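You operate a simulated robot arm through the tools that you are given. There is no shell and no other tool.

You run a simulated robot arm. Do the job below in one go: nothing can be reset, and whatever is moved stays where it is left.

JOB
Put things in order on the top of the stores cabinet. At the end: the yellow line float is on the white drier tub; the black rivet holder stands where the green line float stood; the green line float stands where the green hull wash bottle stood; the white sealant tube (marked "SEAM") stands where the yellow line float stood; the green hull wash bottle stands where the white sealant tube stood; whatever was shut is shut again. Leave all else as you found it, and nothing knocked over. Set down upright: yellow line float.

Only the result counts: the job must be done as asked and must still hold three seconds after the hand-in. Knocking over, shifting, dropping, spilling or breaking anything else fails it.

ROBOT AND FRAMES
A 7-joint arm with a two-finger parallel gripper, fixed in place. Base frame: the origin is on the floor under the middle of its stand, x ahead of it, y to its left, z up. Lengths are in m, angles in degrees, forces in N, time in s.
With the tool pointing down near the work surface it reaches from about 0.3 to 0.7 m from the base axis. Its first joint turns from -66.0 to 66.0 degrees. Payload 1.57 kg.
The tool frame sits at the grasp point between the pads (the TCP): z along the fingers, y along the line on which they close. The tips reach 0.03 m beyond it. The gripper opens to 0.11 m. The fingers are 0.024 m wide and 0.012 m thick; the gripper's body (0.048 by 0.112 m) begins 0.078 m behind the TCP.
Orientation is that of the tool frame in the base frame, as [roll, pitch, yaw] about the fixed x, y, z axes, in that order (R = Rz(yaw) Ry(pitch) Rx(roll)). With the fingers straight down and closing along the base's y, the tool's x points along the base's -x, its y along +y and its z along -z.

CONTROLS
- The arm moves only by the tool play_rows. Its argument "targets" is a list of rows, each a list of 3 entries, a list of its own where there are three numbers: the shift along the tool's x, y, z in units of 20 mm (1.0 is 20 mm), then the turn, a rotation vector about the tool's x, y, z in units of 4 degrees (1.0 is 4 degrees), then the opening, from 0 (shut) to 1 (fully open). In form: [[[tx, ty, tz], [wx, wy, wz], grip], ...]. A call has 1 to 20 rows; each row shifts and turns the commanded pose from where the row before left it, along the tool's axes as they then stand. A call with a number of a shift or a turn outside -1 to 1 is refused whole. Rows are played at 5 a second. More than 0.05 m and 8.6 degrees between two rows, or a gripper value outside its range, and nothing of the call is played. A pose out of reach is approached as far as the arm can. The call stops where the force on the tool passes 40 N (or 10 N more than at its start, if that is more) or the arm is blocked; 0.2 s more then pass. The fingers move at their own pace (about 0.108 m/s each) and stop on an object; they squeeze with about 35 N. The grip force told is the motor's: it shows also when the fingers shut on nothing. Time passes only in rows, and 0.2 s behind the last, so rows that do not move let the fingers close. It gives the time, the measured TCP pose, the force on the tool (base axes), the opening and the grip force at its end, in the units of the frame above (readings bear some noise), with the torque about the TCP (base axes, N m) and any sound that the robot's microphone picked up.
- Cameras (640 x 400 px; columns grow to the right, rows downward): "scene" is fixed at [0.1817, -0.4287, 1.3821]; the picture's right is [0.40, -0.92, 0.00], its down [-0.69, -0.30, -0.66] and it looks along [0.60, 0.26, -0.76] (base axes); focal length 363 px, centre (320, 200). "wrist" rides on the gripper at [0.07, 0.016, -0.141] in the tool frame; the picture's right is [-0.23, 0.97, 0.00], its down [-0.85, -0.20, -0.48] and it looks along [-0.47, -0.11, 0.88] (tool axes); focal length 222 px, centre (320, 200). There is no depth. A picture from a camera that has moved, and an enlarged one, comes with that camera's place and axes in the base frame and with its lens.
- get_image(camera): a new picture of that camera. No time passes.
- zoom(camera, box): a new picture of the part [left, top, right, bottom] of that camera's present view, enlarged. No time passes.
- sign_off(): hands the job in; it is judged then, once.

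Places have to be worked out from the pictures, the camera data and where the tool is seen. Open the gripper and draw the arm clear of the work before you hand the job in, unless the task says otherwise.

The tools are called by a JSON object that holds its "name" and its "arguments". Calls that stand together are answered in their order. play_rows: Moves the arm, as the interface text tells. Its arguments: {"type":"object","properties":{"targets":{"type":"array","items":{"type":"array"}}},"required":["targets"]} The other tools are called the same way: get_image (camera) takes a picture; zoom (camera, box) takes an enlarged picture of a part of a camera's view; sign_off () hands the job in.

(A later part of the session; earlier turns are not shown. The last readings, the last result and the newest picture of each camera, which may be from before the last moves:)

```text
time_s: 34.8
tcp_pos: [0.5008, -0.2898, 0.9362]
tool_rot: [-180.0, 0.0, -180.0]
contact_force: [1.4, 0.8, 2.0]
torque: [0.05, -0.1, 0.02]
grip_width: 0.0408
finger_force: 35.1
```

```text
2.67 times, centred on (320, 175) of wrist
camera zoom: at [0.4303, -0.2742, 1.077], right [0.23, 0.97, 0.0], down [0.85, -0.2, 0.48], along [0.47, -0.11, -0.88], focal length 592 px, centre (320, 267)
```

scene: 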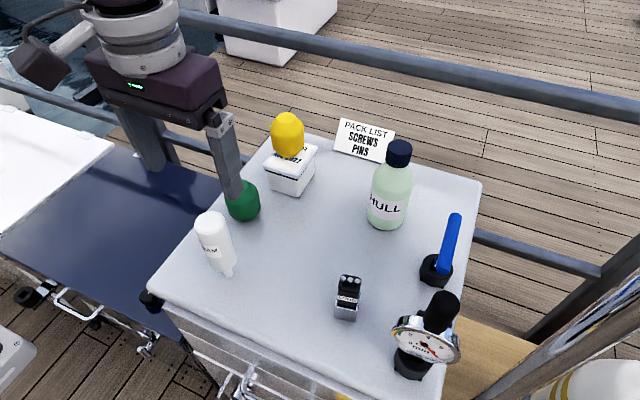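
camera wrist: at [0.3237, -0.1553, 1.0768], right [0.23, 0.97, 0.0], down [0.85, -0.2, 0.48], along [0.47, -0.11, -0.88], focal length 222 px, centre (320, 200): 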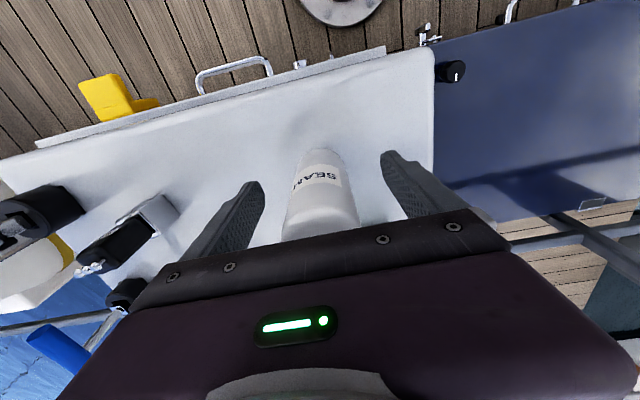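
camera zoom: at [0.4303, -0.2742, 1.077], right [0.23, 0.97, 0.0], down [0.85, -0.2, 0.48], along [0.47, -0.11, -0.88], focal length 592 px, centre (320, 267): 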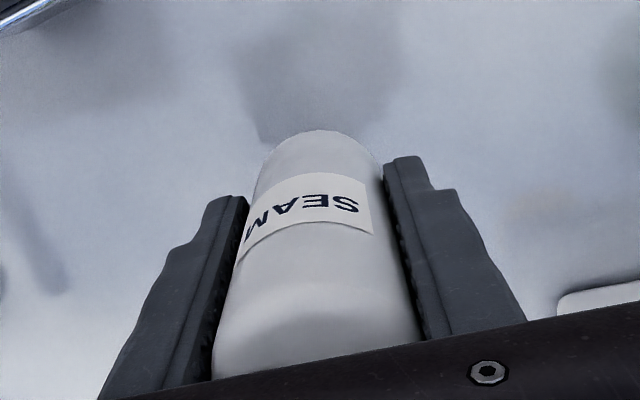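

The tube stands upright on its nozzle with almost no load. I open in gradual steps.

{"name": "play_rows", "arguments": {"targets": [[[0, 0, 0], [0, 0, 0], 0.39], [[0, 0, 0], [0, 0, 0], 0.41], [[0, 0, 0], [0, 0, 0], 0.45], [[0, 0, 0], [0, 0, 0], 0.55], [[0, 0, 0], [0, 0, 0], 0.7], [[0, 0, 0], [0, 0, 0], 0.85], [[0, 0, 0], [0, 0, 0], 0.9], [[0, 0, 0], [0, 0, 0], 0.9]]}}

{"name": "zoom", "arguments": {"camera": "scene", "box": [280, 180, 360, 270]}}

{"name": "zoom", "arguments": {"camera": "wrist", "box": [220, 100, 420, 250]}}

```text
time_s: 36.6
tcp_pos: [0.5004, -0.2896, 0.9369]
tool_rot: [179.9, 0.0, 179.9]
contact_force: [0.2, -0.4, -0.1]
torque: [0.01, -0.01, 0.0]
grip_width: 0.0992
finger_force: 0.0
```

```text
4.44 times, centred on (320, 225) of scene
camera zoom: at [0.1817, -0.4287, 1.3821], right [0.4, -0.92, 0.0], down [-0.69, -0.3, -0.66], along [0.6, 0.26, -0.76], focal length 1612 px, centre (320, 89)
```

zoom: 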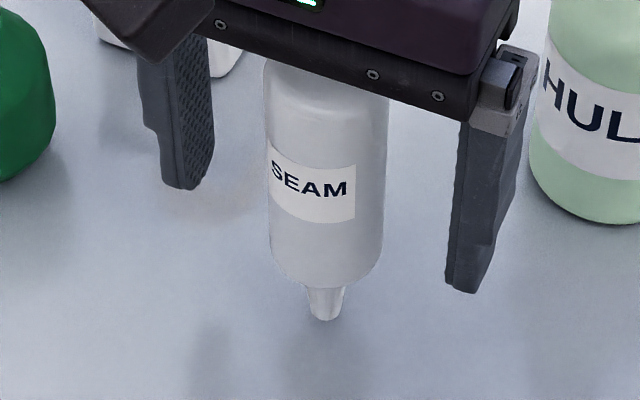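

```text
2.67 times, centred on (320, 175) of wrist
camera zoom: at [0.4302, -0.2742, 1.0772], right [0.23, 0.97, 0.0], down [0.85, -0.2, 0.48], along [0.47, -0.11, -0.88], focal length 592 px, centre (320, 267)
```

zoom: 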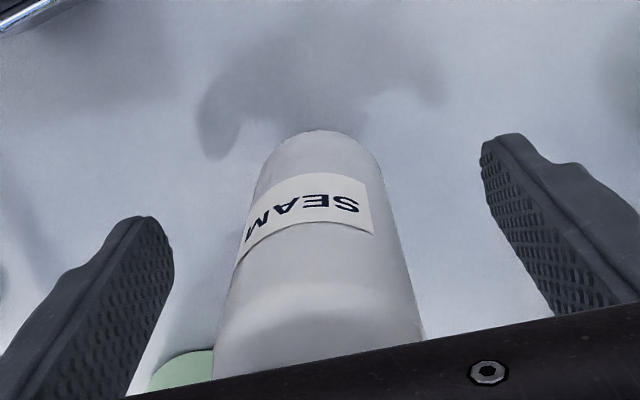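

The tube stands by itself. I withdraw straight up and take close pictures of the bottle to plan its grasp.

{"name": "play_rows", "arguments": {"targets": [[[0, 0, -0.5], [0, 0, 0], 0.9], [[0, 0, -1], [0, 0, 0], 0.9], [[0, 0, -1], [0, 0, 0], 0.9], [[0, 0, -1], [0, 0, 0], 0.9], [[0, 0, -1], [0, 0, 0], 0.9], [[0, 0, -1], [0, 0, 0], 0.9], [[0, 0, -1], [0, 0, 0], 0.9], [[0, 0, -1], [0, 0, 0], 0.9], [[0, 0, 0], [0, 0, 0], 0.9]]}}

{"name": "zoom", "arguments": {"camera": "scene", "box": [350, 130, 450, 240]}}

{"name": "get_image", "arguments": {"camera": "scene"}}

{"name": "get_image", "arguments": {"camera": "wrist"}}

```text
time_s: 38.6
tcp_pos: [0.5002, -0.2892, 1.0876]
tool_rot: [-180.0, 0.1, -179.9]
contact_force: [0.0, -0.4, -0.6]
torque: [0.01, 0.01, -0.03]
grip_width: 0.099
finger_force: 0.1
```

```text
3.64 times, centred on (400, 185) of scene
camera zoom: at [0.1817, -0.4287, 1.3821], right [0.4, -0.92, 0.0], down [-0.69, -0.3, -0.66], along [0.6, 0.26, -0.76], focal length 1319 px, centre (29, 254)
```

zoom: 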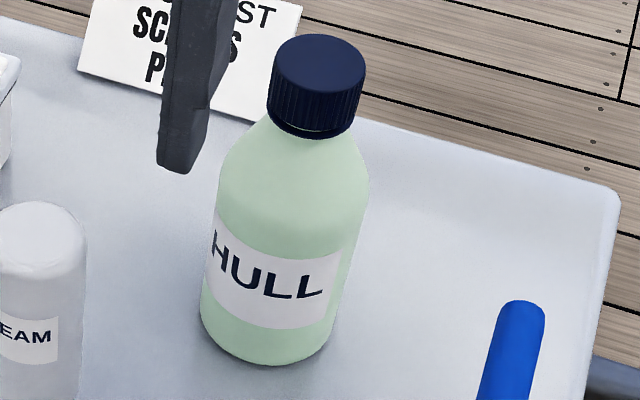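

```text
taken
```

scene: 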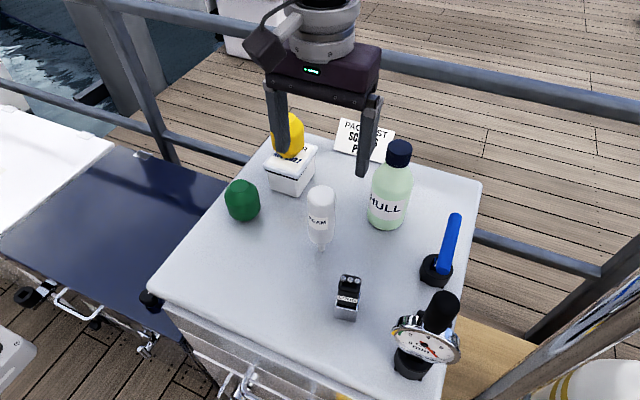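

```text
taken
camera wrist: at [0.4302, -0.2738, 1.2281], right [0.23, 0.97, 0.0], down [0.85, -0.2, 0.48], along [0.47, -0.11, -0.88], focal length 222 px, centre (320, 200)
```

wrist: 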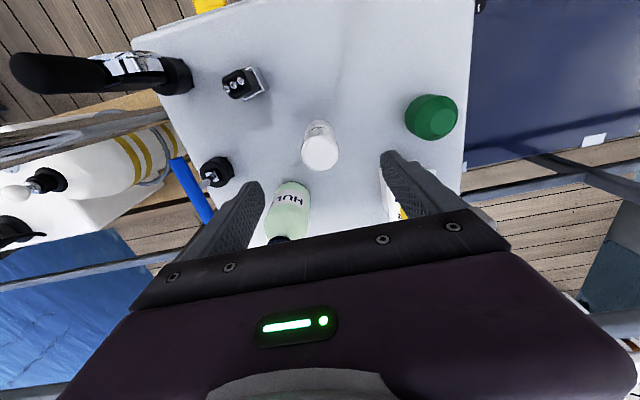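

Bottle ≈(0.619, -0.374), body dia ≈0.069, cap top z≈1.017, straight wall to ≈0.945. As it lies at the edge of reach, I will drop in front of it at x≈0.548 and then slide forward; first move there high.

{"name": "play_rows", "arguments": {"targets": [[[-0.48, -0.84, 0.28], [0, 0, 0], 0.9], [[-0.48, -0.84, 0.28], [0, 0, 0], 0.9], [[-0.48, -0.84, 0.28], [0, 0, 0], 0.9], [[-0.48, -0.84, 0.28], [0, 0, 0], 0.9], [[-0.48, -0.84, 0.28], [0, 0, 0], 0.9], [[0, 0, 0], [0, 0, 0], 0.9], [[0, 0, 0], [0, 0, 0], 0.9]]}}

{"name": "get_image", "arguments": {"camera": "wrist"}}

{"name": "zoom", "arguments": {"camera": "scene", "box": [290, 80, 490, 290]}}

```text
time_s: 40.2
tcp_pos: [0.5391, -0.3577, 1.0651]
tool_rot: [180.0, 0.0, 180.0]
contact_force: [0.5, 0.4, 0.4]
torque: [-0.02, -0.01, 0.02]
grip_width: 0.0988
finger_force: 0.0
out of reach, approached as far as the arm can: row 5
```

```text
taken
camera wrist: at [0.4688, -0.3418, 1.2041], right [0.23, 0.97, 0.0], down [0.85, -0.2, 0.48], along [0.47, -0.11, -0.88], focal length 222 px, centre (320, 200)
```

wrist: 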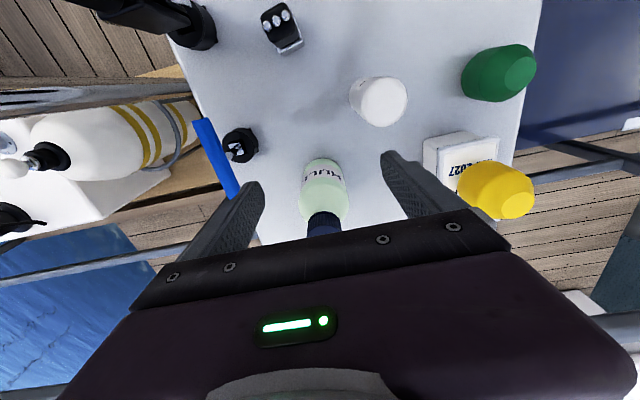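

```text
1.90 times, centred on (390, 185) of scene
camera zoom: at [0.1817, -0.4287, 1.3821], right [0.4, -0.92, 0.0], down [-0.69, -0.3, -0.66], along [0.6, 0.26, -0.76], focal length 691 px, centre (187, 229)
```

zoom: 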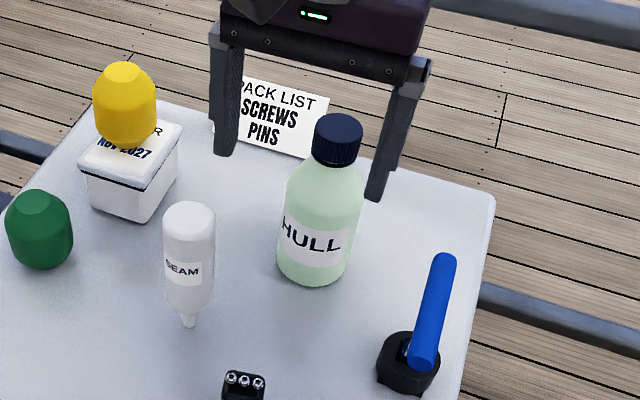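

Vertical reach ends short of this spot, but tilting the tool outward about its closing axis gains reach and keeps the pads vertical against the bottle. I turn -20° about tool y here, high up, narrowing the opening to about 0.086.

{"name": "play_rows", "arguments": {"targets": [[[0, 0, 0], [0, -1, 0], 0.85], [[0, 0, 0], [0, -1, 0], 0.8], [[0, 0, 0], [0, -1, 0], 0.78], [[0, 0, 0], [0, -1, 0], 0.78], [[0, 0, 0], [0, -1, 0], 0.78], [[0, 0, 0], [0, 0, 0], 0.78], [[0, 0, 0], [0, 0, 0], 0.78]]}}

{"name": "get_image", "arguments": {"camera": "wrist"}}

{"name": "zoom", "arguments": {"camera": "scene", "box": [290, 80, 490, 290]}}

```text
time_s: 41.8
tcp_pos: [0.5376, -0.3572, 1.0643]
tool_rot: [180.0, 19.9, -180.0]
contact_force: [-0.2, 0.1, -0.9]
torque: [-0.01, 0.02, -0.05]
grip_width: 0.0856
finger_force: 0.1
out of reach, approached as far as the arm can: row 1
```

```text
taken
camera wrist: at [0.4232, -0.3407, 1.1727], right [0.21, 0.97, 0.08], down [0.64, -0.2, 0.74], along [0.74, -0.11, -0.67], focal length 222 px, centre (320, 200)
```

wrist: 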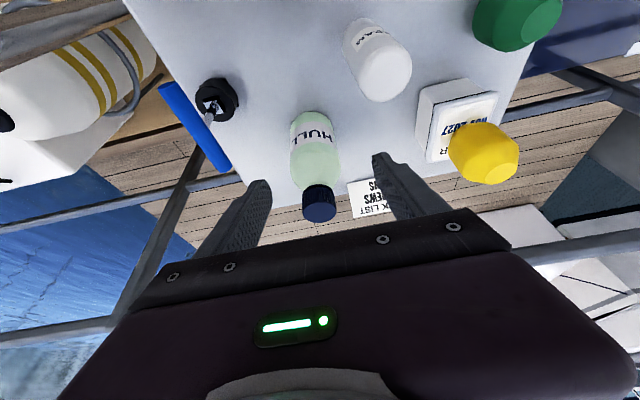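

```text
1.90 times, centred on (390, 185) of scene
camera zoom: at [0.1817, -0.4287, 1.3821], right [0.4, -0.92, 0.0], down [-0.69, -0.3, -0.66], along [0.6, 0.26, -0.76], focal length 691 px, centre (187, 229)
```

zoom: 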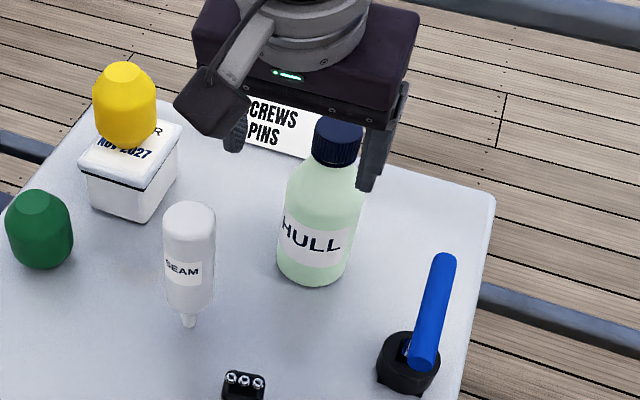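

Tilt of 19.9° reached at (0.538, -0.357, 1.064). I now shift in line with the bottle (y≈-0.371) and go straight down in front of it to z≈0.95.

{"name": "play_rows", "arguments": {"targets": [[[-0.45, -0.68, 0.164], [0, 0, 0], 0.78], [[0.342, 0, 0.94], [0, 0, 0], 0.78], [[0.342, 0, 0.94], [0, 0, 0], 0.78], [[0.342, 0, 0.94], [0, 0, 0], 0.78], [[0.342, 0, 0.94], [0, 0, 0], 0.78], [[0.342, 0, 0.94], [0, 0, 0], 0.78], [[0.251, 0, 0.691], [0, 0, 0], 0.78], [[0, 0, 0], [0, 0, 0], 0.78], [[0, 0, 0], [0, 0, 0], 0.78]]}}

{"name": "get_image", "arguments": {"camera": "wrist"}}

{"name": "zoom", "arguments": {"camera": "scene", "box": [290, 80, 490, 290]}}

```text
time_s: 43.8
tcp_pos: [0.5463, -0.3699, 0.9471]
tool_rot: [179.9, 20.0, -180.0]
contact_force: [0.4, -0.2, 0.0]
torque: [-0.02, 0.01, -0.03]
grip_width: 0.0857
finger_force: 0.2
```

```text
taken
camera wrist: at [0.4316, -0.3548, 1.0551], right [0.21, 0.97, 0.08], down [0.64, -0.2, 0.74], along [0.74, -0.11, -0.67], focal length 222 px, centre (320, 200)
```

wrist: 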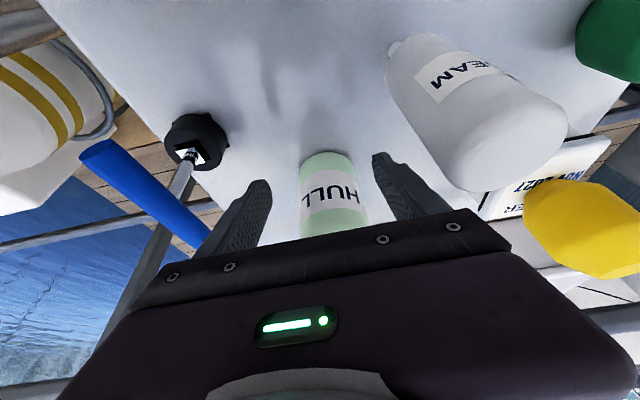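

```text
1.90 times, centred on (390, 185) of scene
camera zoom: at [0.1817, -0.4287, 1.3821], right [0.4, -0.92, 0.0], down [-0.69, -0.3, -0.66], along [0.6, 0.26, -0.76], focal length 691 px, centre (187, 229)
```

zoom: 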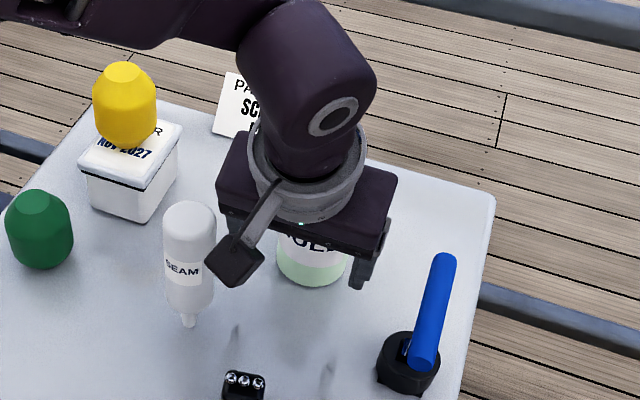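

Fingers straddle the bottle's line with free room. I raise 3 mm for cap clearance and slide forward 4 cm first, then check.

{"name": "play_rows", "arguments": {"targets": [[[-0.051, 0, -0.141], [0, 0, 0], 0.78], [[-0.47, 0, 0.171], [0, 0, 0], 0.78], [[-0.47, 0, 0.171], [0, 0, 0], 0.78], [[-0.47, 0, 0.171], [0, 0, 0], 0.78], [[-0.47, 0, 0.171], [0, 0, 0], 0.78], [[0, 0, 0], [0, 0, 0], 0.78]]}}

{"name": "get_image", "arguments": {"camera": "wrist"}}

{"name": "zoom", "arguments": {"camera": "scene", "box": [340, 110, 440, 240]}}

```text
time_s: 45.2
tcp_pos: [0.5877, -0.3702, 0.9518]
tool_rot: [180.0, 20.0, 179.9]
contact_force: [-0.7, 0.3, 0.1]
torque: [0.03, 0.0, 0.02]
grip_width: 0.0859
finger_force: 0.2
```

```text
taken
camera wrist: at [0.473, -0.3538, 1.0604], right [0.21, 0.97, 0.08], down [0.64, -0.2, 0.74], along [0.74, -0.11, -0.67], focal length 222 px, centre (320, 200)
```

wrist: 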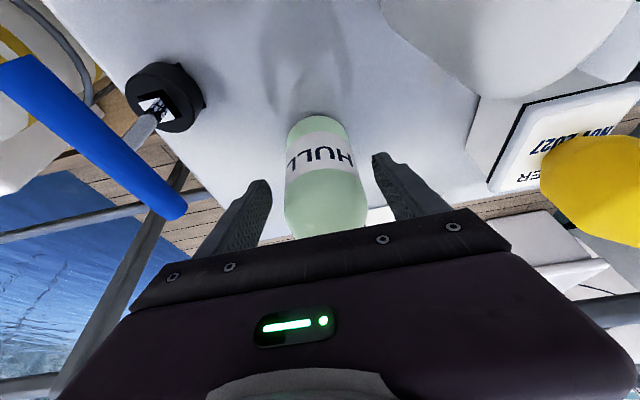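

```text
3.08 times, centred on (390, 175) of scene
camera zoom: at [0.1817, -0.4287, 1.3821], right [0.4, -0.92, 0.0], down [-0.69, -0.3, -0.66], along [0.6, 0.26, -0.76], focal length 1116 px, centre (105, 277)
```

zoom: 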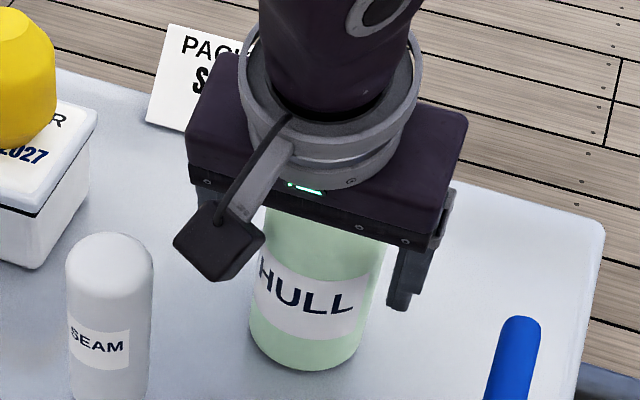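

The bottle is centred between the fingers. I slide forward the remaining 2.6 cm.

{"name": "play_rows", "arguments": {"targets": [[[-0.3, 0, 0.109], [0, 0, 0], 0.78], [[-0.3, 0, 0.109], [0, 0, 0], 0.78], [[-0.3, 0, 0.109], [0, 0, 0], 0.78], [[-0.3, 0, 0.109], [0, 0, 0], 0.78], [[0, 0, 0], [0, 0, 0], 0.78]]}}

{"name": "get_image", "arguments": {"camera": "wrist"}}

{"name": "zoom", "arguments": {"camera": "scene", "box": [340, 110, 440, 240]}}

```text
time_s: 46.4
tcp_pos: [0.6122, -0.371, 0.9525]
tool_rot: [180.0, 20.0, 180.0]
contact_force: [0.4, 0.0, -0.7]
torque: [0.0, -0.01, 0.01]
grip_width: 0.0862
finger_force: 0.0
```

```text
taken
camera wrist: at [0.4982, -0.3544, 1.0604], right [0.21, 0.97, 0.08], down [0.64, -0.2, 0.74], along [0.74, -0.11, -0.67], focal length 222 px, centre (320, 200)
```

wrist: 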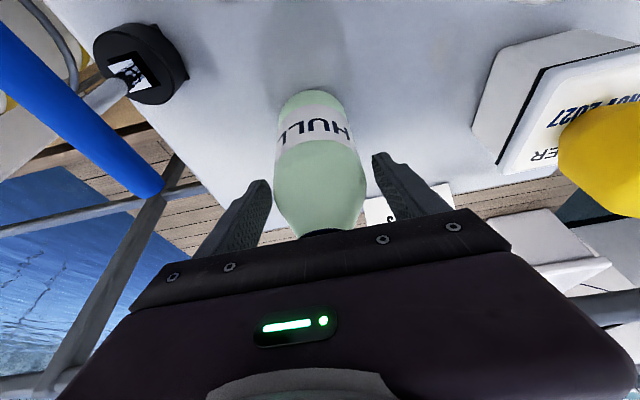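

```text
3.08 times, centred on (390, 175) of scene
camera zoom: at [0.1817, -0.4287, 1.3821], right [0.4, -0.92, 0.0], down [-0.69, -0.3, -0.66], along [0.6, 0.26, -0.76], focal length 1116 px, centre (105, 277)
```

zoom: 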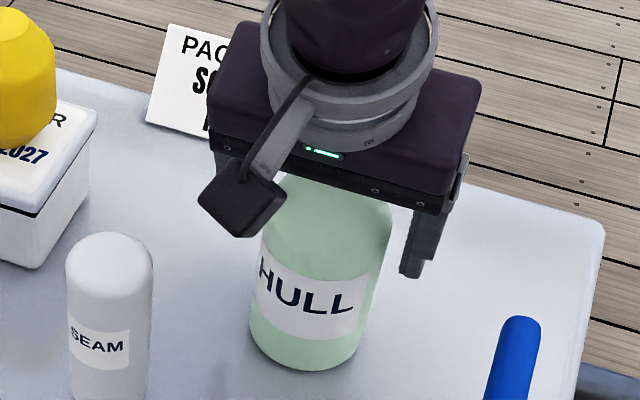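

Still no contact; the pads now flank the upper straight wall of the bottle. I close on it.

{"name": "play_rows", "arguments": {"targets": [[[0, 0, 0], [0, 0, 0], 0.72], [[0, 0, 0], [0, 0, 0], 0.68], [[0, 0, 0], [0, 0, 0], 0.64], [[0, 0, 0], [0, 0, 0], 0.6], [[0, 0, 0], [0, 0, 0], 0.5], [[0, 0, 0], [0, 0, 0], 0.4], [[0, 0, 0], [0, 0, 0], 0.4]]}}

{"name": "get_image", "arguments": {"camera": "wrist"}}

{"name": "zoom", "arguments": {"camera": "scene", "box": [340, 110, 440, 240]}}

```text
time_s: 48.0
tcp_pos: [0.6137, -0.3712, 0.9531]
tool_rot: [-180.0, 20.1, -179.9]
contact_force: [-0.6, -0.6, 0.6]
torque: [0.04, -0.01, 0.05]
grip_width: 0.0671
finger_force: 35.0
```

```text
taken
camera wrist: at [0.4982, -0.3544, 1.0605], right [0.21, 0.97, 0.08], down [0.64, -0.2, 0.74], along [0.74, -0.11, -0.67], focal length 222 px, centre (320, 200)
```

wrist: 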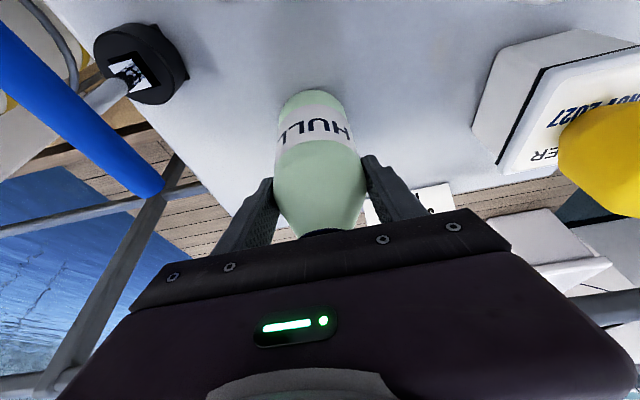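

```text
3.08 times, centred on (390, 175) of scene
camera zoom: at [0.1817, -0.4286, 1.3821], right [0.4, -0.92, 0.0], down [-0.69, -0.3, -0.66], along [0.6, 0.26, -0.76], focal length 1116 px, centre (105, 277)
```

zoom: 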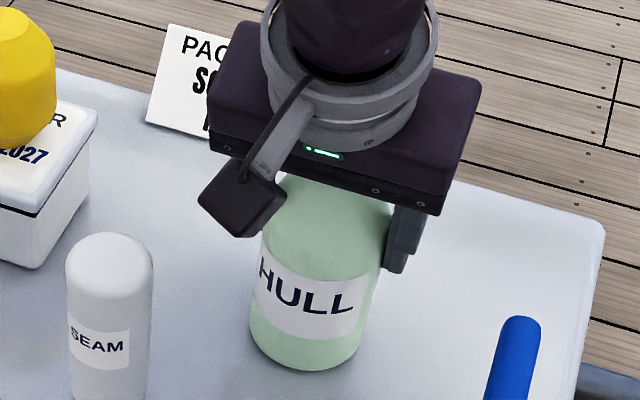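

Closed at 0.067 m without shifting the bottle, so its spot is about (0.619, -0.371). I lift a centimetre and check that it hangs upright.

{"name": "play_rows", "arguments": {"targets": [[[-0.085, 0, -0.235], [0, 0, 0], 0.4], [[-0.085, 0, -0.235], [0, 0, 0], 0.4], [[0, 0, 0], [0, 0, 0], 0.4]]}}

{"name": "zoom", "arguments": {"camera": "scene", "box": [340, 110, 440, 240]}}

```text
time_s: 48.8
tcp_pos: [0.6126, -0.3696, 0.962]
tool_rot: [-180.0, 20.0, 179.9]
contact_force: [-0.1, 0.1, -2.4]
torque: [0.0, 0.02, -0.06]
grip_width: 0.0671
finger_force: 35.0
```

```text
3.08 times, centred on (390, 175) of scene
camera zoom: at [0.1817, -0.4287, 1.3821], right [0.4, -0.92, 0.0], down [-0.69, -0.3, -0.66], along [0.6, 0.26, -0.76], focal length 1116 px, centre (105, 277)
```

zoom: 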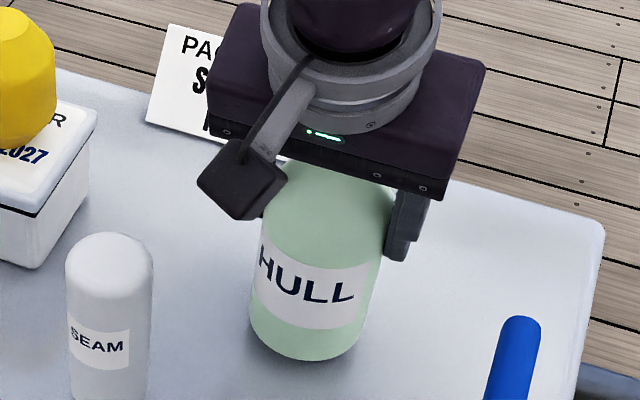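

The bottle is up (about 2.4 N) and hangs straight. I carry it inward past the tube on its right side and then up to clear the rivet holder.

{"name": "play_rows", "arguments": {"targets": [[[0.652, -0.0625, -0.53], [0, 0, 0], 0.4], [[0.652, -0.0625, -0.53], [0, 0, 0], 0.4], [[0.652, -0.0625, -0.53], [0, 0, 0], 0.4], [[0.652, -0.0625, -0.53], [0, 0, 0], 0.4], [[0.0547, -0.043, -0.894], [0, 0, 0], 0.4], [[0.0547, -0.043, -0.894], [0, 0, 0], 0.4], [[0.0547, -0.043, -0.894], [0, 0, 0], 0.4], [[0.0547, -0.043, -0.894], [0, 0, 0], 0.4], [[0.0547, -0.043, -0.894], [0, 0, 0], 0.4], [[0.0547, -0.043, -0.894], [0, 0, 0], 0.4], [[0.0547, -0.043, -0.894], [0, 0, 0], 0.4], [[0, 0, 0], [0, 0, 0], 0.4]]}}

{"name": "get_image", "arguments": {"camera": "scene"}}

{"name": "get_image", "arguments": {"camera": "wrist"}}

```text
time_s: 51.4
tcp_pos: [0.4985, -0.3808, 1.0997]
tool_rot: [-180.0, 20.0, 179.9]
contact_force: [0.3, 0.0, -3.4]
torque: [0.01, -0.03, 0.0]
grip_width: 0.067
finger_force: 35.4
```

```text
taken
```

scene: 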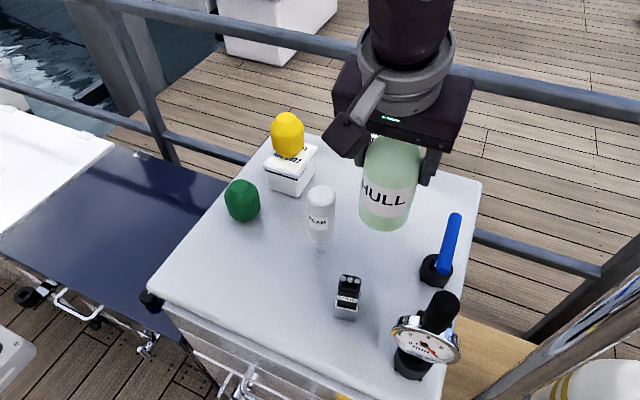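

```text
taken
camera wrist: at [0.3839, -0.3659, 1.2077], right [0.21, 0.97, 0.08], down [0.64, -0.2, 0.74], along [0.74, -0.11, -0.67], focal length 222 px, centre (320, 200)
```

wrist: 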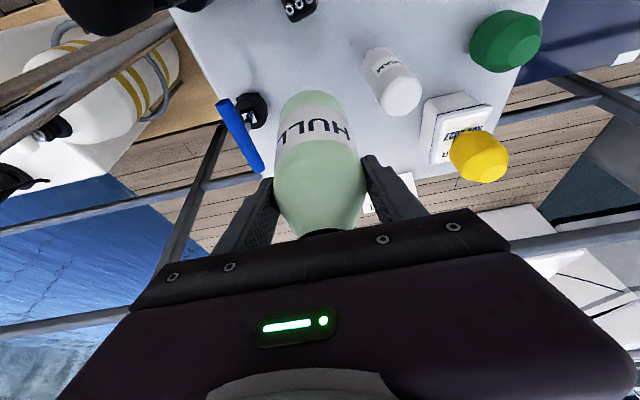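

All else stands as before. I carry the bottle over the rivet holder and across to above the tube's old place.

{"name": "play_rows", "arguments": {"targets": [[[0.799, 0.22, -0.291], [0, 0, 0], 0.4], [[0.799, 0.22, -0.291], [0, 0, 0], 0.4], [[0.799, 0.22, -0.291], [0, 0, 0], 0.4], [[0.799, 0.22, -0.291], [0, 0, 0], 0.4], [[0.799, 0.22, -0.291], [0, 0, 0], 0.4], [[0.134, 0.935, -0.049], [0, 0, 0], 0.4], [[0.134, 0.935, -0.049], [0, 0, 0], 0.4], [[0.134, 0.935, -0.049], [0, 0, 0], 0.4], [[0.134, 0.935, -0.049], [0, 0, 0], 0.4], [[0.134, 0.935, -0.049], [0, 0, 0], 0.4], [[0.134, 0.935, -0.049], [0, 0, 0], 0.4], [[0.134, 0.935, -0.049], [0, 0, 0], 0.4], [[0.134, 0.935, -0.049], [0, 0, 0], 0.4], [[0.134, 0.935, -0.049], [0, 0, 0], 0.4], [[0.134, 0.935, -0.049], [0, 0, 0], 0.4], [[0, 0, 0], [0, 0, 0], 0.4], [[0, 0, 0], [0, 0, 0], 0.4]]}}

{"name": "get_image", "arguments": {"camera": "scene"}}

{"name": "get_image", "arguments": {"camera": "wrist"}}

```text
time_s: 55.0
tcp_pos: [0.3855, -0.1711, 1.0999]
tool_rot: [-180.0, 20.0, -180.0]
contact_force: [0.4, 0.3, -1.9]
torque: [0.05, 0.01, 0.0]
grip_width: 0.067
finger_force: 35.1
```

```text
taken
```

scene: 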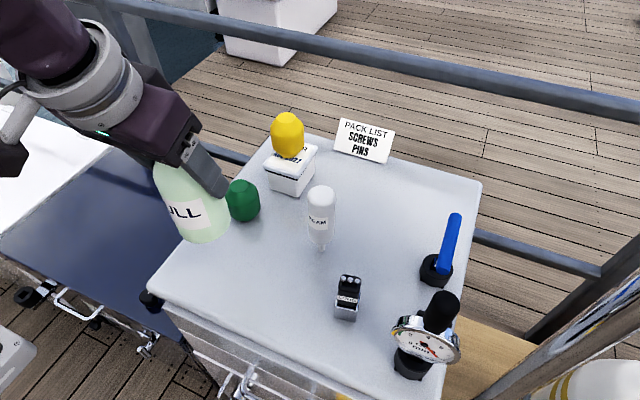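

```text
taken
camera wrist: at [0.2706, -0.1555, 1.2077], right [0.21, 0.97, 0.08], down [0.64, -0.2, 0.74], along [0.74, -0.11, -0.67], focal length 222 px, centre (320, 200)
```

wrist: 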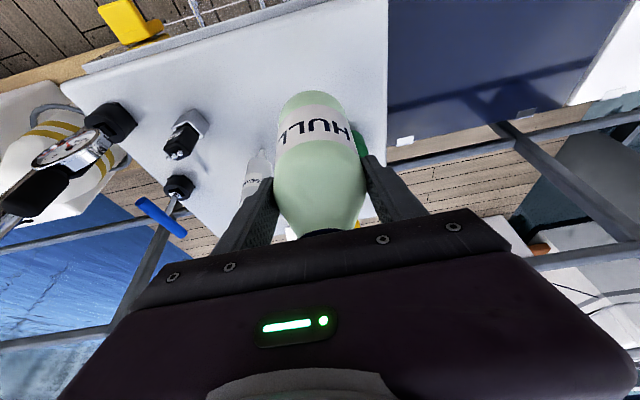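

The spot below is empty. I lower the bottle to about 1 cm above the surface.

{"name": "play_rows", "arguments": {"targets": [[[0.335, 0, 0.92], [0, 0, 0], 0.4], [[0.335, 0, 0.92], [0, 0, 0], 0.4], [[0.335, 0, 0.92], [0, 0, 0], 0.4], [[0.335, 0, 0.92], [0, 0, 0], 0.4], [[0.335, 0, 0.92], [0, 0, 0], 0.4], [[0.335, 0, 0.92], [0, 0, 0], 0.4], [[0.335, 0, 0.92], [0, 0, 0], 0.4], [[0, 0, 0], [0, 0, 0], 0.4], [[0, 0, 0], [0, 0, 0], 0.4]]}}

{"name": "zoom", "arguments": {"camera": "scene", "box": [120, 130, 340, 310]}}

```text
time_s: 57.0
tcp_pos: [0.3863, -0.173, 0.9639]
tool_rot: [-180.0, 20.1, 180.0]
contact_force: [0.3, -0.7, -2.7]
torque: [-0.02, 0.02, 0.03]
grip_width: 0.0668
finger_force: 35.1
```

```text
2.22 times, centred on (230, 220) of scene
camera zoom: at [0.1817, -0.4287, 1.3821], right [0.4, -0.92, 0.0], down [-0.69, -0.3, -0.66], along [0.6, 0.26, -0.76], focal length 806 px, centre (520, 156)
```

zoom: 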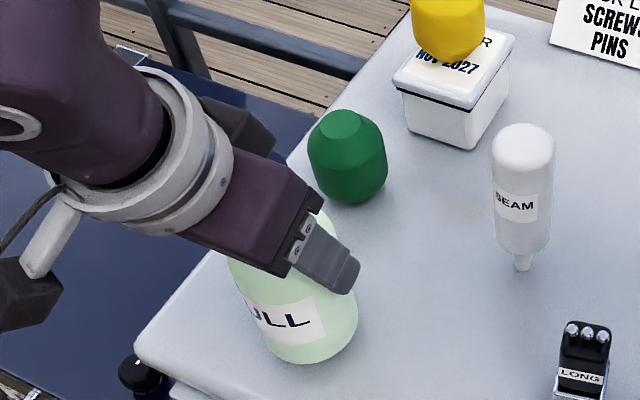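

About 1 cm remains. I lower 7 mm and then creep in 1–2 mm steps watching the vertical force.

{"name": "play_rows", "arguments": {"targets": [[[0.06, 0, 0.165], [0, 0, 0], 0.4], [[0.06, 0, 0.165], [0, 0, 0], 0.4], [[0.017, 0, 0.047], [0, 0, 0], 0.4], [[0, 0, 0], [0, 0, 0], 0.4]]}}

{"name": "play_rows", "arguments": {"targets": [[[0.017, 0, 0.047], [0, 0, 0], 0.4], [[0, 0, 0], [0, 0, 0], 0.4]]}}

```text
time_s: 58.0
tcp_pos: [0.3864, -0.1723, 0.9554]
tool_rot: [-180.0, 20.0, 179.9]
contact_force: [0.0, -1.0, -3.4]
torque: [0.0, 0.0, -0.02]
grip_width: 0.0671
finger_force: 35.2
```

```text
time_s: 58.6
tcp_pos: [0.3863, -0.1724, 0.9555]
tool_rot: [-180.0, 19.9, 180.0]
contact_force: [0.0, 0.2, -2.6]
torque: [-0.04, -0.01, 0.01]
grip_width: 0.0673
finger_force: 35.3
```

Not touching yet; continue 1 mm at a time.

{"name": "play_rows", "arguments": {"targets": [[[0.017, 0, 0.047], [0, 0, 0], 0.4], [[0, 0, 0], [0, 0, 0], 0.4]]}}

{"name": "play_rows", "arguments": {"targets": [[[0.017, 0, 0.047], [0, 0, 0], 0.4], [[0, 0, 0], [0, 0, 0], 0.4]]}}

```text
time_s: 59.2
tcp_pos: [0.3863, -0.1726, 0.9547]
tool_rot: [179.9, 20.0, 179.9]
contact_force: [-0.2, -0.1, -2.7]
torque: [0.01, 0.03, -0.02]
grip_width: 0.0671
finger_force: 34.8
```

```text
time_s: 59.8
tcp_pos: [0.3867, -0.1714, 0.9522]
tool_rot: [180.0, 20.0, -179.9]
contact_force: [-1.8, -1.0, 4.6]
torque: [0.07, 0.19, 0.08]
grip_width: 0.0673
finger_force: 35.1
```

Contact with about 4.6 N and the bottle upright. I open the fingers gradually.

{"name": "play_rows", "arguments": {"targets": [[[0, 0, 0], [0, 0, 0], 0.63], [[0, 0, 0], [0, 0, 0], 0.66], [[0, 0, 0], [0, 0, 0], 0.72], [[0, 0, 0], [0, 0, 0], 0.82], [[0, 0, 0], [0, 0, 0], 0.9], [[0, 0, 0], [0, 0, 0], 0.9]]}}

{"name": "zoom", "arguments": {"camera": "scene", "box": [120, 130, 340, 310]}}

{"name": "get_image", "arguments": {"camera": "wrist"}}

```text
time_s: 61.2
tcp_pos: [0.387, -0.1726, 0.9527]
tool_rot: [-179.9, 20.0, -179.9]
contact_force: [-0.7, -0.4, 0.4]
torque: [0.04, 0.02, 0.01]
grip_width: 0.0992
finger_force: 0.0
```

```text
2.22 times, centred on (230, 220) of scene
camera zoom: at [0.1817, -0.4287, 1.3821], right [0.4, -0.92, 0.0], down [-0.69, -0.3, -0.66], along [0.6, 0.26, -0.76], focal length 806 px, centre (520, 156)
```

zoom: 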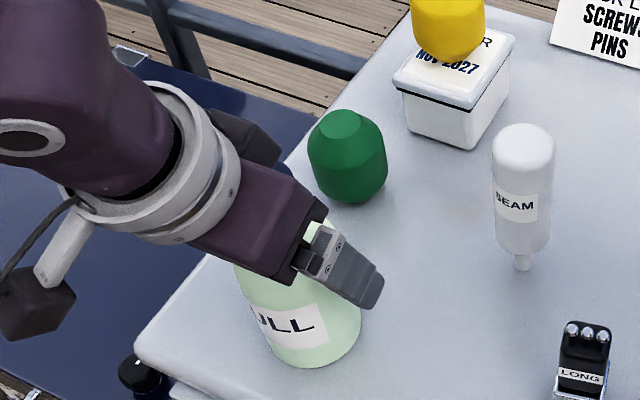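

```text
taken
camera wrist: at [0.2721, -0.1565, 1.0604], right [0.21, 0.97, 0.08], down [0.64, -0.2, 0.74], along [0.74, -0.11, -0.67], focal length 222 px, centre (320, 200)
```

wrist: 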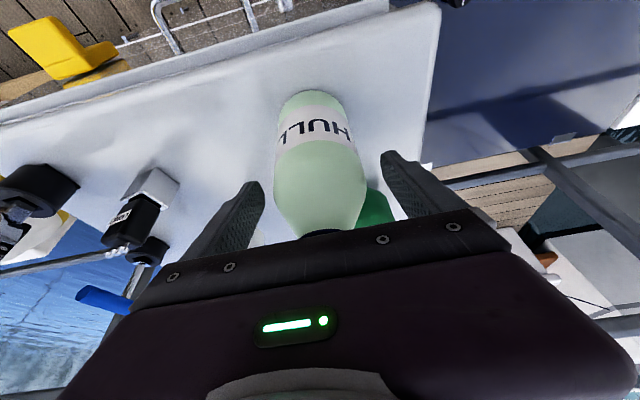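

The hull wash bottle stands on the tube's old place. Keeping the 20° tilt (I need it again at the far spot), I rise straight off the bottle and go above the green float near (0.521, -0.123).

{"name": "play_rows", "arguments": {"targets": [[[-0.171, 0, -0.47], [0, 0, 0], 0.9], [[-0.342, 0, -0.94], [0, 0, 0], 0.9], [[-0.342, 0, -0.94], [0, 0, 0], 0.9], [[-0.342, 0, -0.94], [0, 0, 0], 0.9], [[-0.342, 0, -0.94], [0, 0, 0], 0.9], [[-0.342, 0, -0.94], [0, 0, 0], 0.9], [[-0.342, 0, -0.94], [0, 0, 0], 0.9], [[-0.342, 0, -0.94], [0, 0, 0], 0.9], [[-0.171, 0, -0.47], [0, 0, 0], 0.9], [[-0.8795, 0.4167, 0.7634], [0, 0, 0], 0.9], [[-0.8795, 0.4167, 0.7634], [0, 0, 0], 0.9], [[-0.8795, 0.4167, 0.7634], [0, 0, 0], 0.85], [[-0.8795, 0.4167, 0.7634], [0, 0, 0], 0.85], [[-0.8795, 0.4167, 0.7634], [0, 0, 0], 0.82], [[-0.8795, 0.4167, 0.7634], [0, 0, 0], 0.82], [[0, 0, 0], [0, 0, 0], 0.82], [[0, 0, 0], [0, 0, 0], 0.82]]}}

{"name": "get_image", "arguments": {"camera": "scene"}}

{"name": "get_image", "arguments": {"camera": "wrist"}}

```text
time_s: 64.8
tcp_pos: [0.5151, -0.125, 1.0612]
tool_rot: [180.0, 19.9, 179.9]
contact_force: [-0.2, 0.1, -0.2]
torque: [-0.01, 0.01, 0.03]
grip_width: 0.0901
finger_force: 0.0
```

```text
taken
```

scene: 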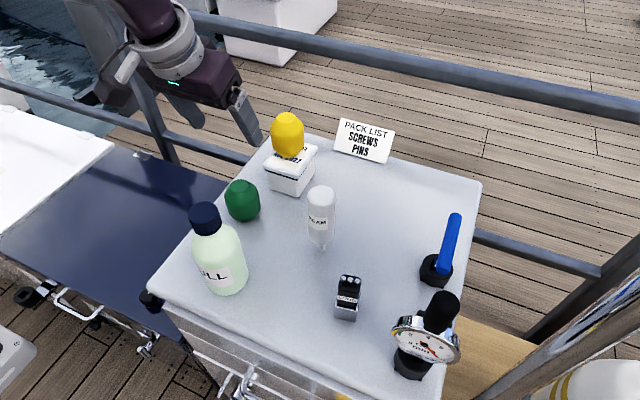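

```text
taken
camera wrist: at [0.4011, -0.1091, 1.1691], right [0.21, 0.97, 0.08], down [0.64, -0.2, 0.74], along [0.74, -0.11, -0.67], focal length 222 px, centre (320, 200)
```

wrist: 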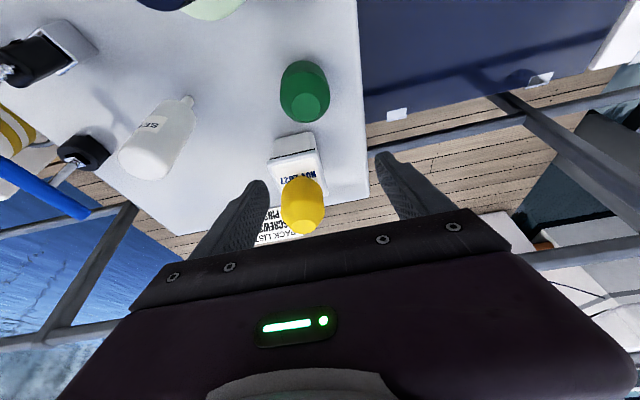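

Bottle, tube and yellow float all stand. Green float measures (0.521, -0.123), in line with the tool. I lower most of the way and check.

{"name": "play_rows", "arguments": {"targets": [[[0.3463, 0, 0.9515], [0, 0, 0], 0.82], [[0.3463, 0, 0.9515], [0, 0, 0], 0.82], [[0.3463, 0, 0.9515], [0, 0, 0], 0.82], [[0.3463, 0, 0.9515], [0, 0, 0], 0.82], [[0.3463, 0, 0.9515], [0, 0, 0], 0.82], [[0, 0, 0], [0, 0, 0], 0.82], [[0, 0, 0], [0, 0, 0], 0.82]]}}

{"name": "get_image", "arguments": {"camera": "wrist"}}

{"name": "zoom", "arguments": {"camera": "scene", "box": [130, 80, 350, 300]}}

```text
time_s: 66.4
tcp_pos: [0.5155, -0.1204, 0.9609]
tool_rot: [180.0, 20.0, 179.9]
contact_force: [0.8, -0.3, -0.1]
torque: [-0.01, -0.02, 0.01]
grip_width: 0.0906
finger_force: 0.1
```

```text
taken
camera wrist: at [0.4004, -0.1051, 1.0693], right [0.21, 0.97, 0.08], down [0.64, -0.2, 0.74], along [0.74, -0.11, -0.67], focal length 222 px, centre (320, 200)
```

wrist: 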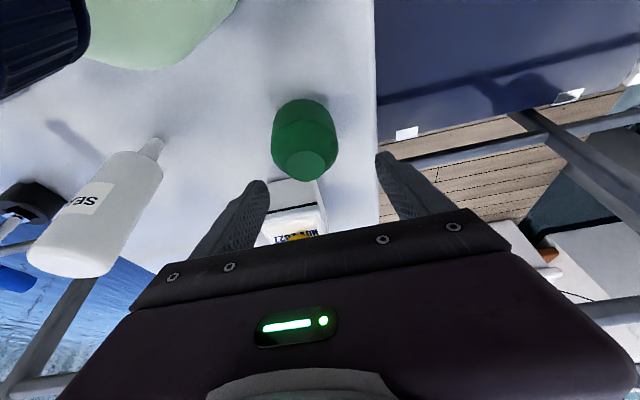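

```text
1.82 times, centred on (240, 190) of scene
camera zoom: at [0.1817, -0.4287, 1.3821], right [0.4, -0.92, 0.0], down [-0.69, -0.3, -0.66], along [0.6, 0.26, -0.76], focal length 659 px, centre (466, 218)
```

zoom: 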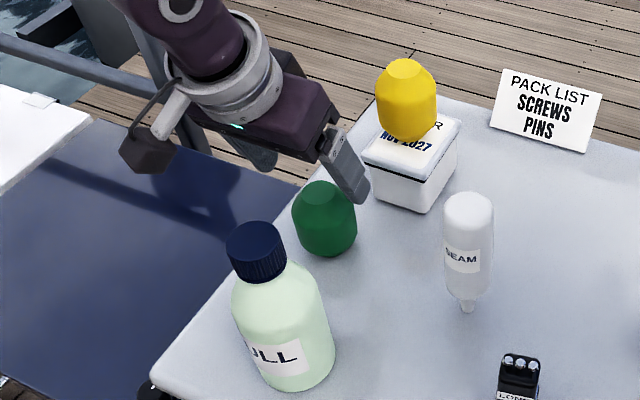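

The float looks slightly left of the finger midline in this view; I zoom to measure it precisely before going lower.

{"name": "zoom", "arguments": {"camera": "wrist", "box": [240, 80, 400, 220]}}

{"name": "zoom", "arguments": {"camera": "scene", "box": [215, 160, 275, 230]}}

```text
2.86 times, centred on (320, 150) of wrist
camera zoom: at [0.4004, -0.1051, 1.0693], right [0.21, 0.97, 0.08], down [0.64, -0.2, 0.74], along [0.74, -0.11, -0.67], focal length 635 px, centre (320, 343)
```

zoom: 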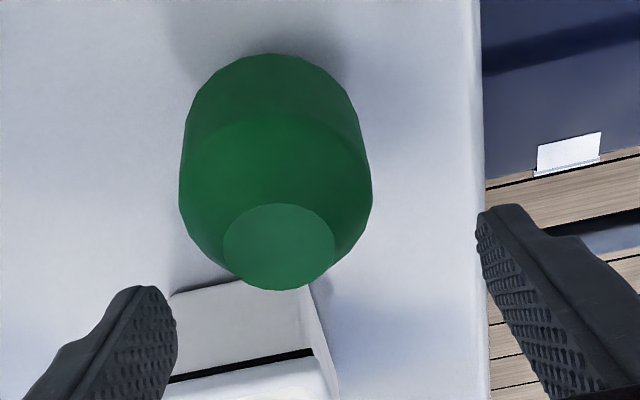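

```text
5.71 times, centred on (245, 195) of scene
camera zoom: at [0.1817, -0.4287, 1.3821], right [0.4, -0.92, 0.0], down [-0.69, -0.3, -0.66], along [0.6, 0.26, -0.76], focal length 2072 px, centre (749, 229)
```

zoom: 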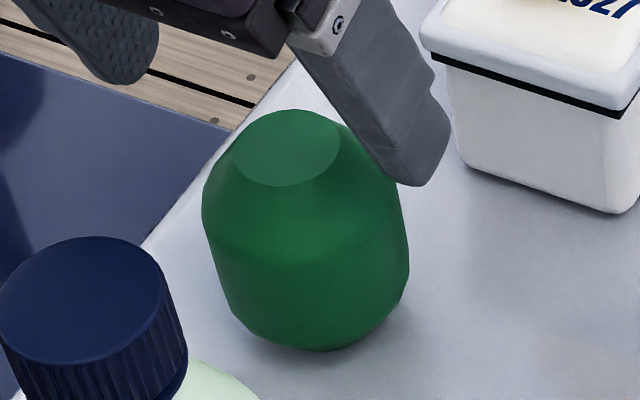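

Working through the camera geometry, the float is about 11 mm to the -y side of the finger midline. I shift the tool by that much and look again.

{"name": "play_rows", "arguments": {"targets": [[[0, -0.275, 0], [0, 0, 0], 0.82], [[0, -0.275, 0], [0, 0, 0], 0.82], [[0, 0, 0], [0, 0, 0], 0.82], [[0, 0, 0], [0, 0, 0], 0.82]]}}

{"name": "zoom", "arguments": {"camera": "wrist", "box": [240, 80, 400, 220]}}

```text
time_s: 67.4
tcp_pos: [0.5157, -0.1335, 0.9613]
tool_rot: [-179.9, 20.1, -179.9]
contact_force: [-0.4, -0.3, 0.9]
torque: [0.02, -0.04, 0.03]
grip_width: 0.0902
finger_force: 0.2
```

```text
2.86 times, centred on (320, 150) of wrist
camera zoom: at [0.4004, -0.1168, 1.0693], right [0.21, 0.97, 0.08], down [0.64, -0.2, 0.74], along [0.74, -0.11, -0.67], focal length 635 px, centre (320, 343)
```

zoom: 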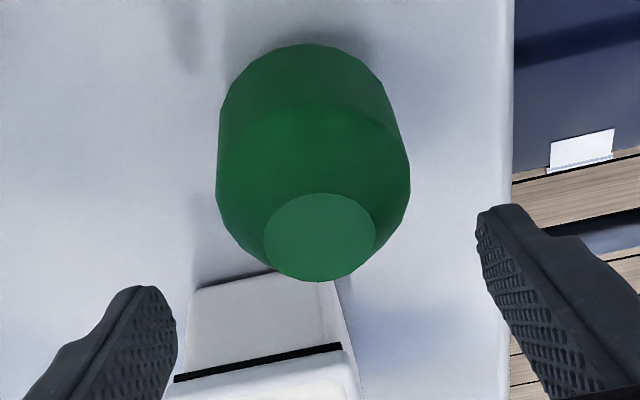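

Now the float is centred to within about 1.5 mm; its place is about (0.519, -0.131). I lower the last 6 cm around it.

{"name": "play_rows", "arguments": {"targets": [[[0.342, 0.04, 0.94], [0, 0, 0], 0.82], [[0.342, 0.02, 0.94], [0, 0, 0], 0.82], [[0.257, 0, 0.705], [0, 0, 0], 0.82], [[0.085, 0, 0.235], [0, 0, 0], 0.82], [[0, 0, 0], [0, 0, 0], 0.82], [[0, 0, 0], [0, 0, 0], 0.82]]}}

{"name": "get_image", "arguments": {"camera": "wrist"}}

{"name": "zoom", "arguments": {"camera": "scene", "box": [205, 150, 285, 240]}}

```text
time_s: 68.8
tcp_pos: [0.5162, -0.1324, 0.9]
tool_rot: [179.9, 19.9, 180.0]
contact_force: [0.4, -0.6, 0.7]
torque: [-0.01, 0.0, 0.01]
grip_width: 0.0904
finger_force: 0.0
```

```text
taken
camera wrist: at [0.4013, -0.1166, 1.0083], right [0.21, 0.97, 0.08], down [0.64, -0.2, 0.74], along [0.74, -0.11, -0.67], focal length 222 px, centre (320, 200)
```

wrist: 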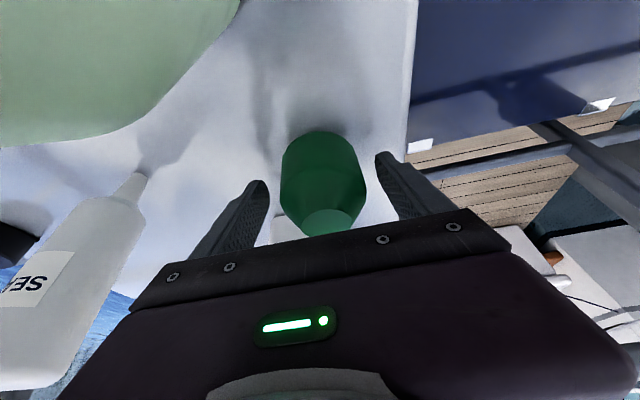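

```text
4.44 times, centred on (245, 195) of scene
camera zoom: at [0.1817, -0.4287, 1.3821], right [0.4, -0.92, 0.0], down [-0.69, -0.3, -0.66], along [0.6, 0.26, -0.76], focal length 1612 px, centre (653, 222)
```

zoom: 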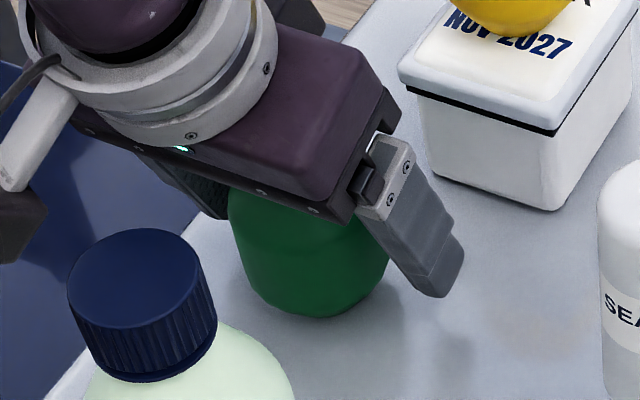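

The float sits centred between the fingers. I close on it slowly.

{"name": "play_rows", "arguments": {"targets": [[[0, 0, 0], [0, 0, 0], 0.72], [[0, 0, 0], [0, 0, 0], 0.64], [[0, 0, 0], [0, 0, 0], 0.58], [[0, 0, 0], [0, 0, 0], 0.52], [[0, 0, 0], [0, 0, 0], 0.45], [[0, 0, 0], [0, 0, 0], 0.3], [[0, 0, 0], [0, 0, 0], 0.3]]}}

{"name": "get_image", "arguments": {"camera": "wrist"}}

{"name": "zoom", "arguments": {"camera": "scene", "box": [205, 150, 285, 240]}}

```text
time_s: 70.4
tcp_pos: [0.5155, -0.1329, 0.9001]
tool_rot: [-180.0, 19.9, -179.9]
contact_force: [-0.6, -1.4, 0.4]
torque: [-0.02, 0.01, 0.02]
grip_width: 0.053
finger_force: 35.2
```

```text
taken
camera wrist: at [0.4014, -0.1166, 1.0084], right [0.21, 0.97, 0.08], down [0.64, -0.2, 0.74], along [0.74, -0.11, -0.67], focal length 222 px, centre (320, 200)
```

wrist: 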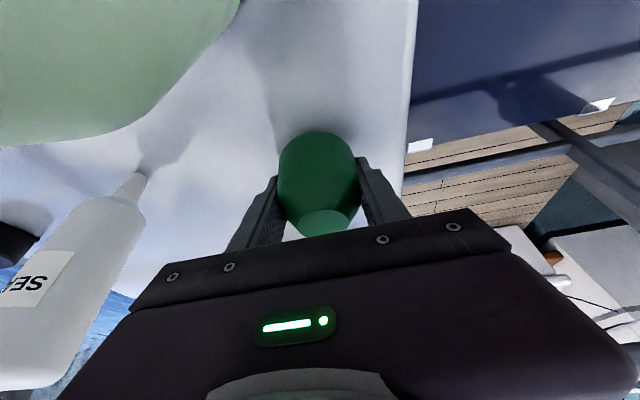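

```text
4.44 times, centred on (245, 195) of scene
camera zoom: at [0.1817, -0.4287, 1.3821], right [0.4, -0.92, 0.0], down [-0.69, -0.3, -0.66], along [0.6, 0.26, -0.76], focal length 1612 px, centre (653, 222)
```

zoom: 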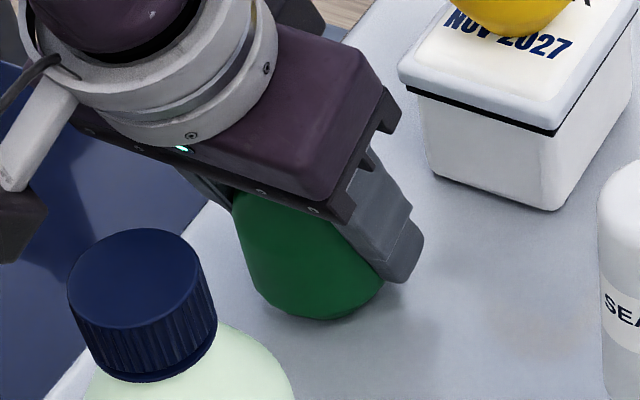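

Gripped at 0.053 m (float drawn about 3 mm, so it stood near (0.519, -0.130)). I lift it well above the other tops and carry it to (0.555, -0.29).

{"name": "play_rows", "arguments": {"targets": [[[-0.171, 0, -0.47], [0, 0, 0], 0.3], [[-0.342, 0, -0.94], [0, 0, 0], 0.3], [[-0.342, 0, -0.94], [0, 0, 0], 0.3], [[-0.342, 0, -0.94], [0, 0, 0], 0.3], [[-0.342, 0, -0.94], [0, 0, 0], 0.3], [[-0.342, 0, -0.94], [0, 0, 0], 0.3], [[-0.342, 0, -0.94], [0, 0, 0], 0.3], [[-0.342, 0, -0.94], [0, 0, 0], 0.3], [[-0.257, 0, -0.705], [0, 0, 0], 0.3], [[-0.2325, -0.984, 0.0846], [0, 0, 0], 0.3], [[-0.2325, -0.984, 0.0846], [0, 0, 0], 0.3], [[-0.2325, -0.984, 0.0846], [0, 0, 0], 0.3], [[-0.2325, -0.984, 0.0846], [0, 0, 0], 0.3], [[-0.2325, -0.984, 0.0846], [0, 0, 0], 0.3], [[-0.2325, -0.984, 0.0846], [0, 0, 0], 0.3], [[-0.2325, -0.984, 0.0846], [0, 0, 0], 0.3], [[-0.2325, -0.984, 0.0846], [0, 0, 0], 0.3], [[0, 0, 0], [0, 0, 0], 0.3], [[0, 0, 0], [0, 0, 0], 0.3]]}}

{"name": "get_image", "arguments": {"camera": "scene"}}

{"name": "get_image", "arguments": {"camera": "wrist"}}

```text
time_s: 74.4
tcp_pos: [0.5566, -0.2897, 1.0663]
tool_rot: [179.9, 20.0, -180.0]
contact_force: [1.0, -0.1, -0.7]
torque: [0.0, 0.04, -0.01]
grip_width: 0.053
finger_force: 35.2
```

```text
taken
```

scene: 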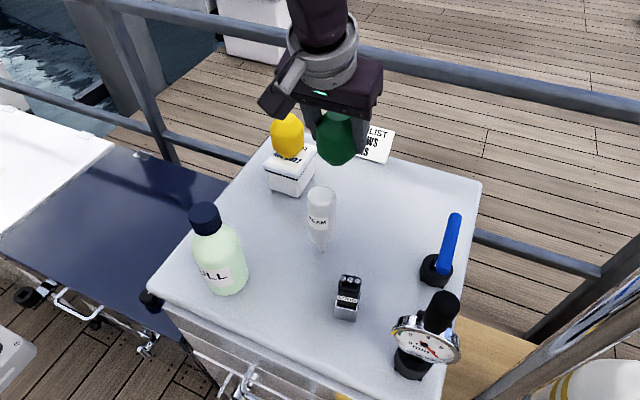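

```text
taken
camera wrist: at [0.4431, -0.2741, 1.1747], right [0.21, 0.97, 0.08], down [0.64, -0.2, 0.74], along [0.74, -0.11, -0.67], focal length 222 px, centre (320, 200)
```

wrist: 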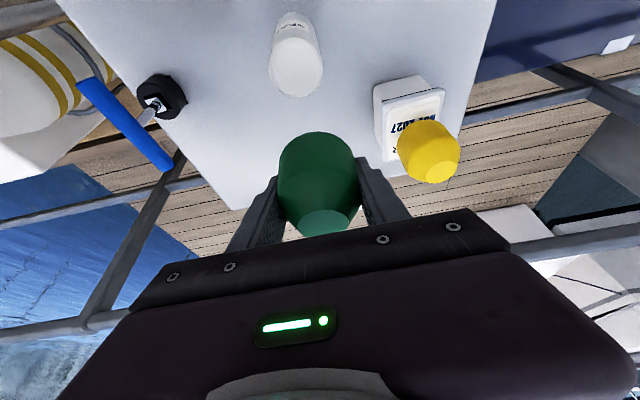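

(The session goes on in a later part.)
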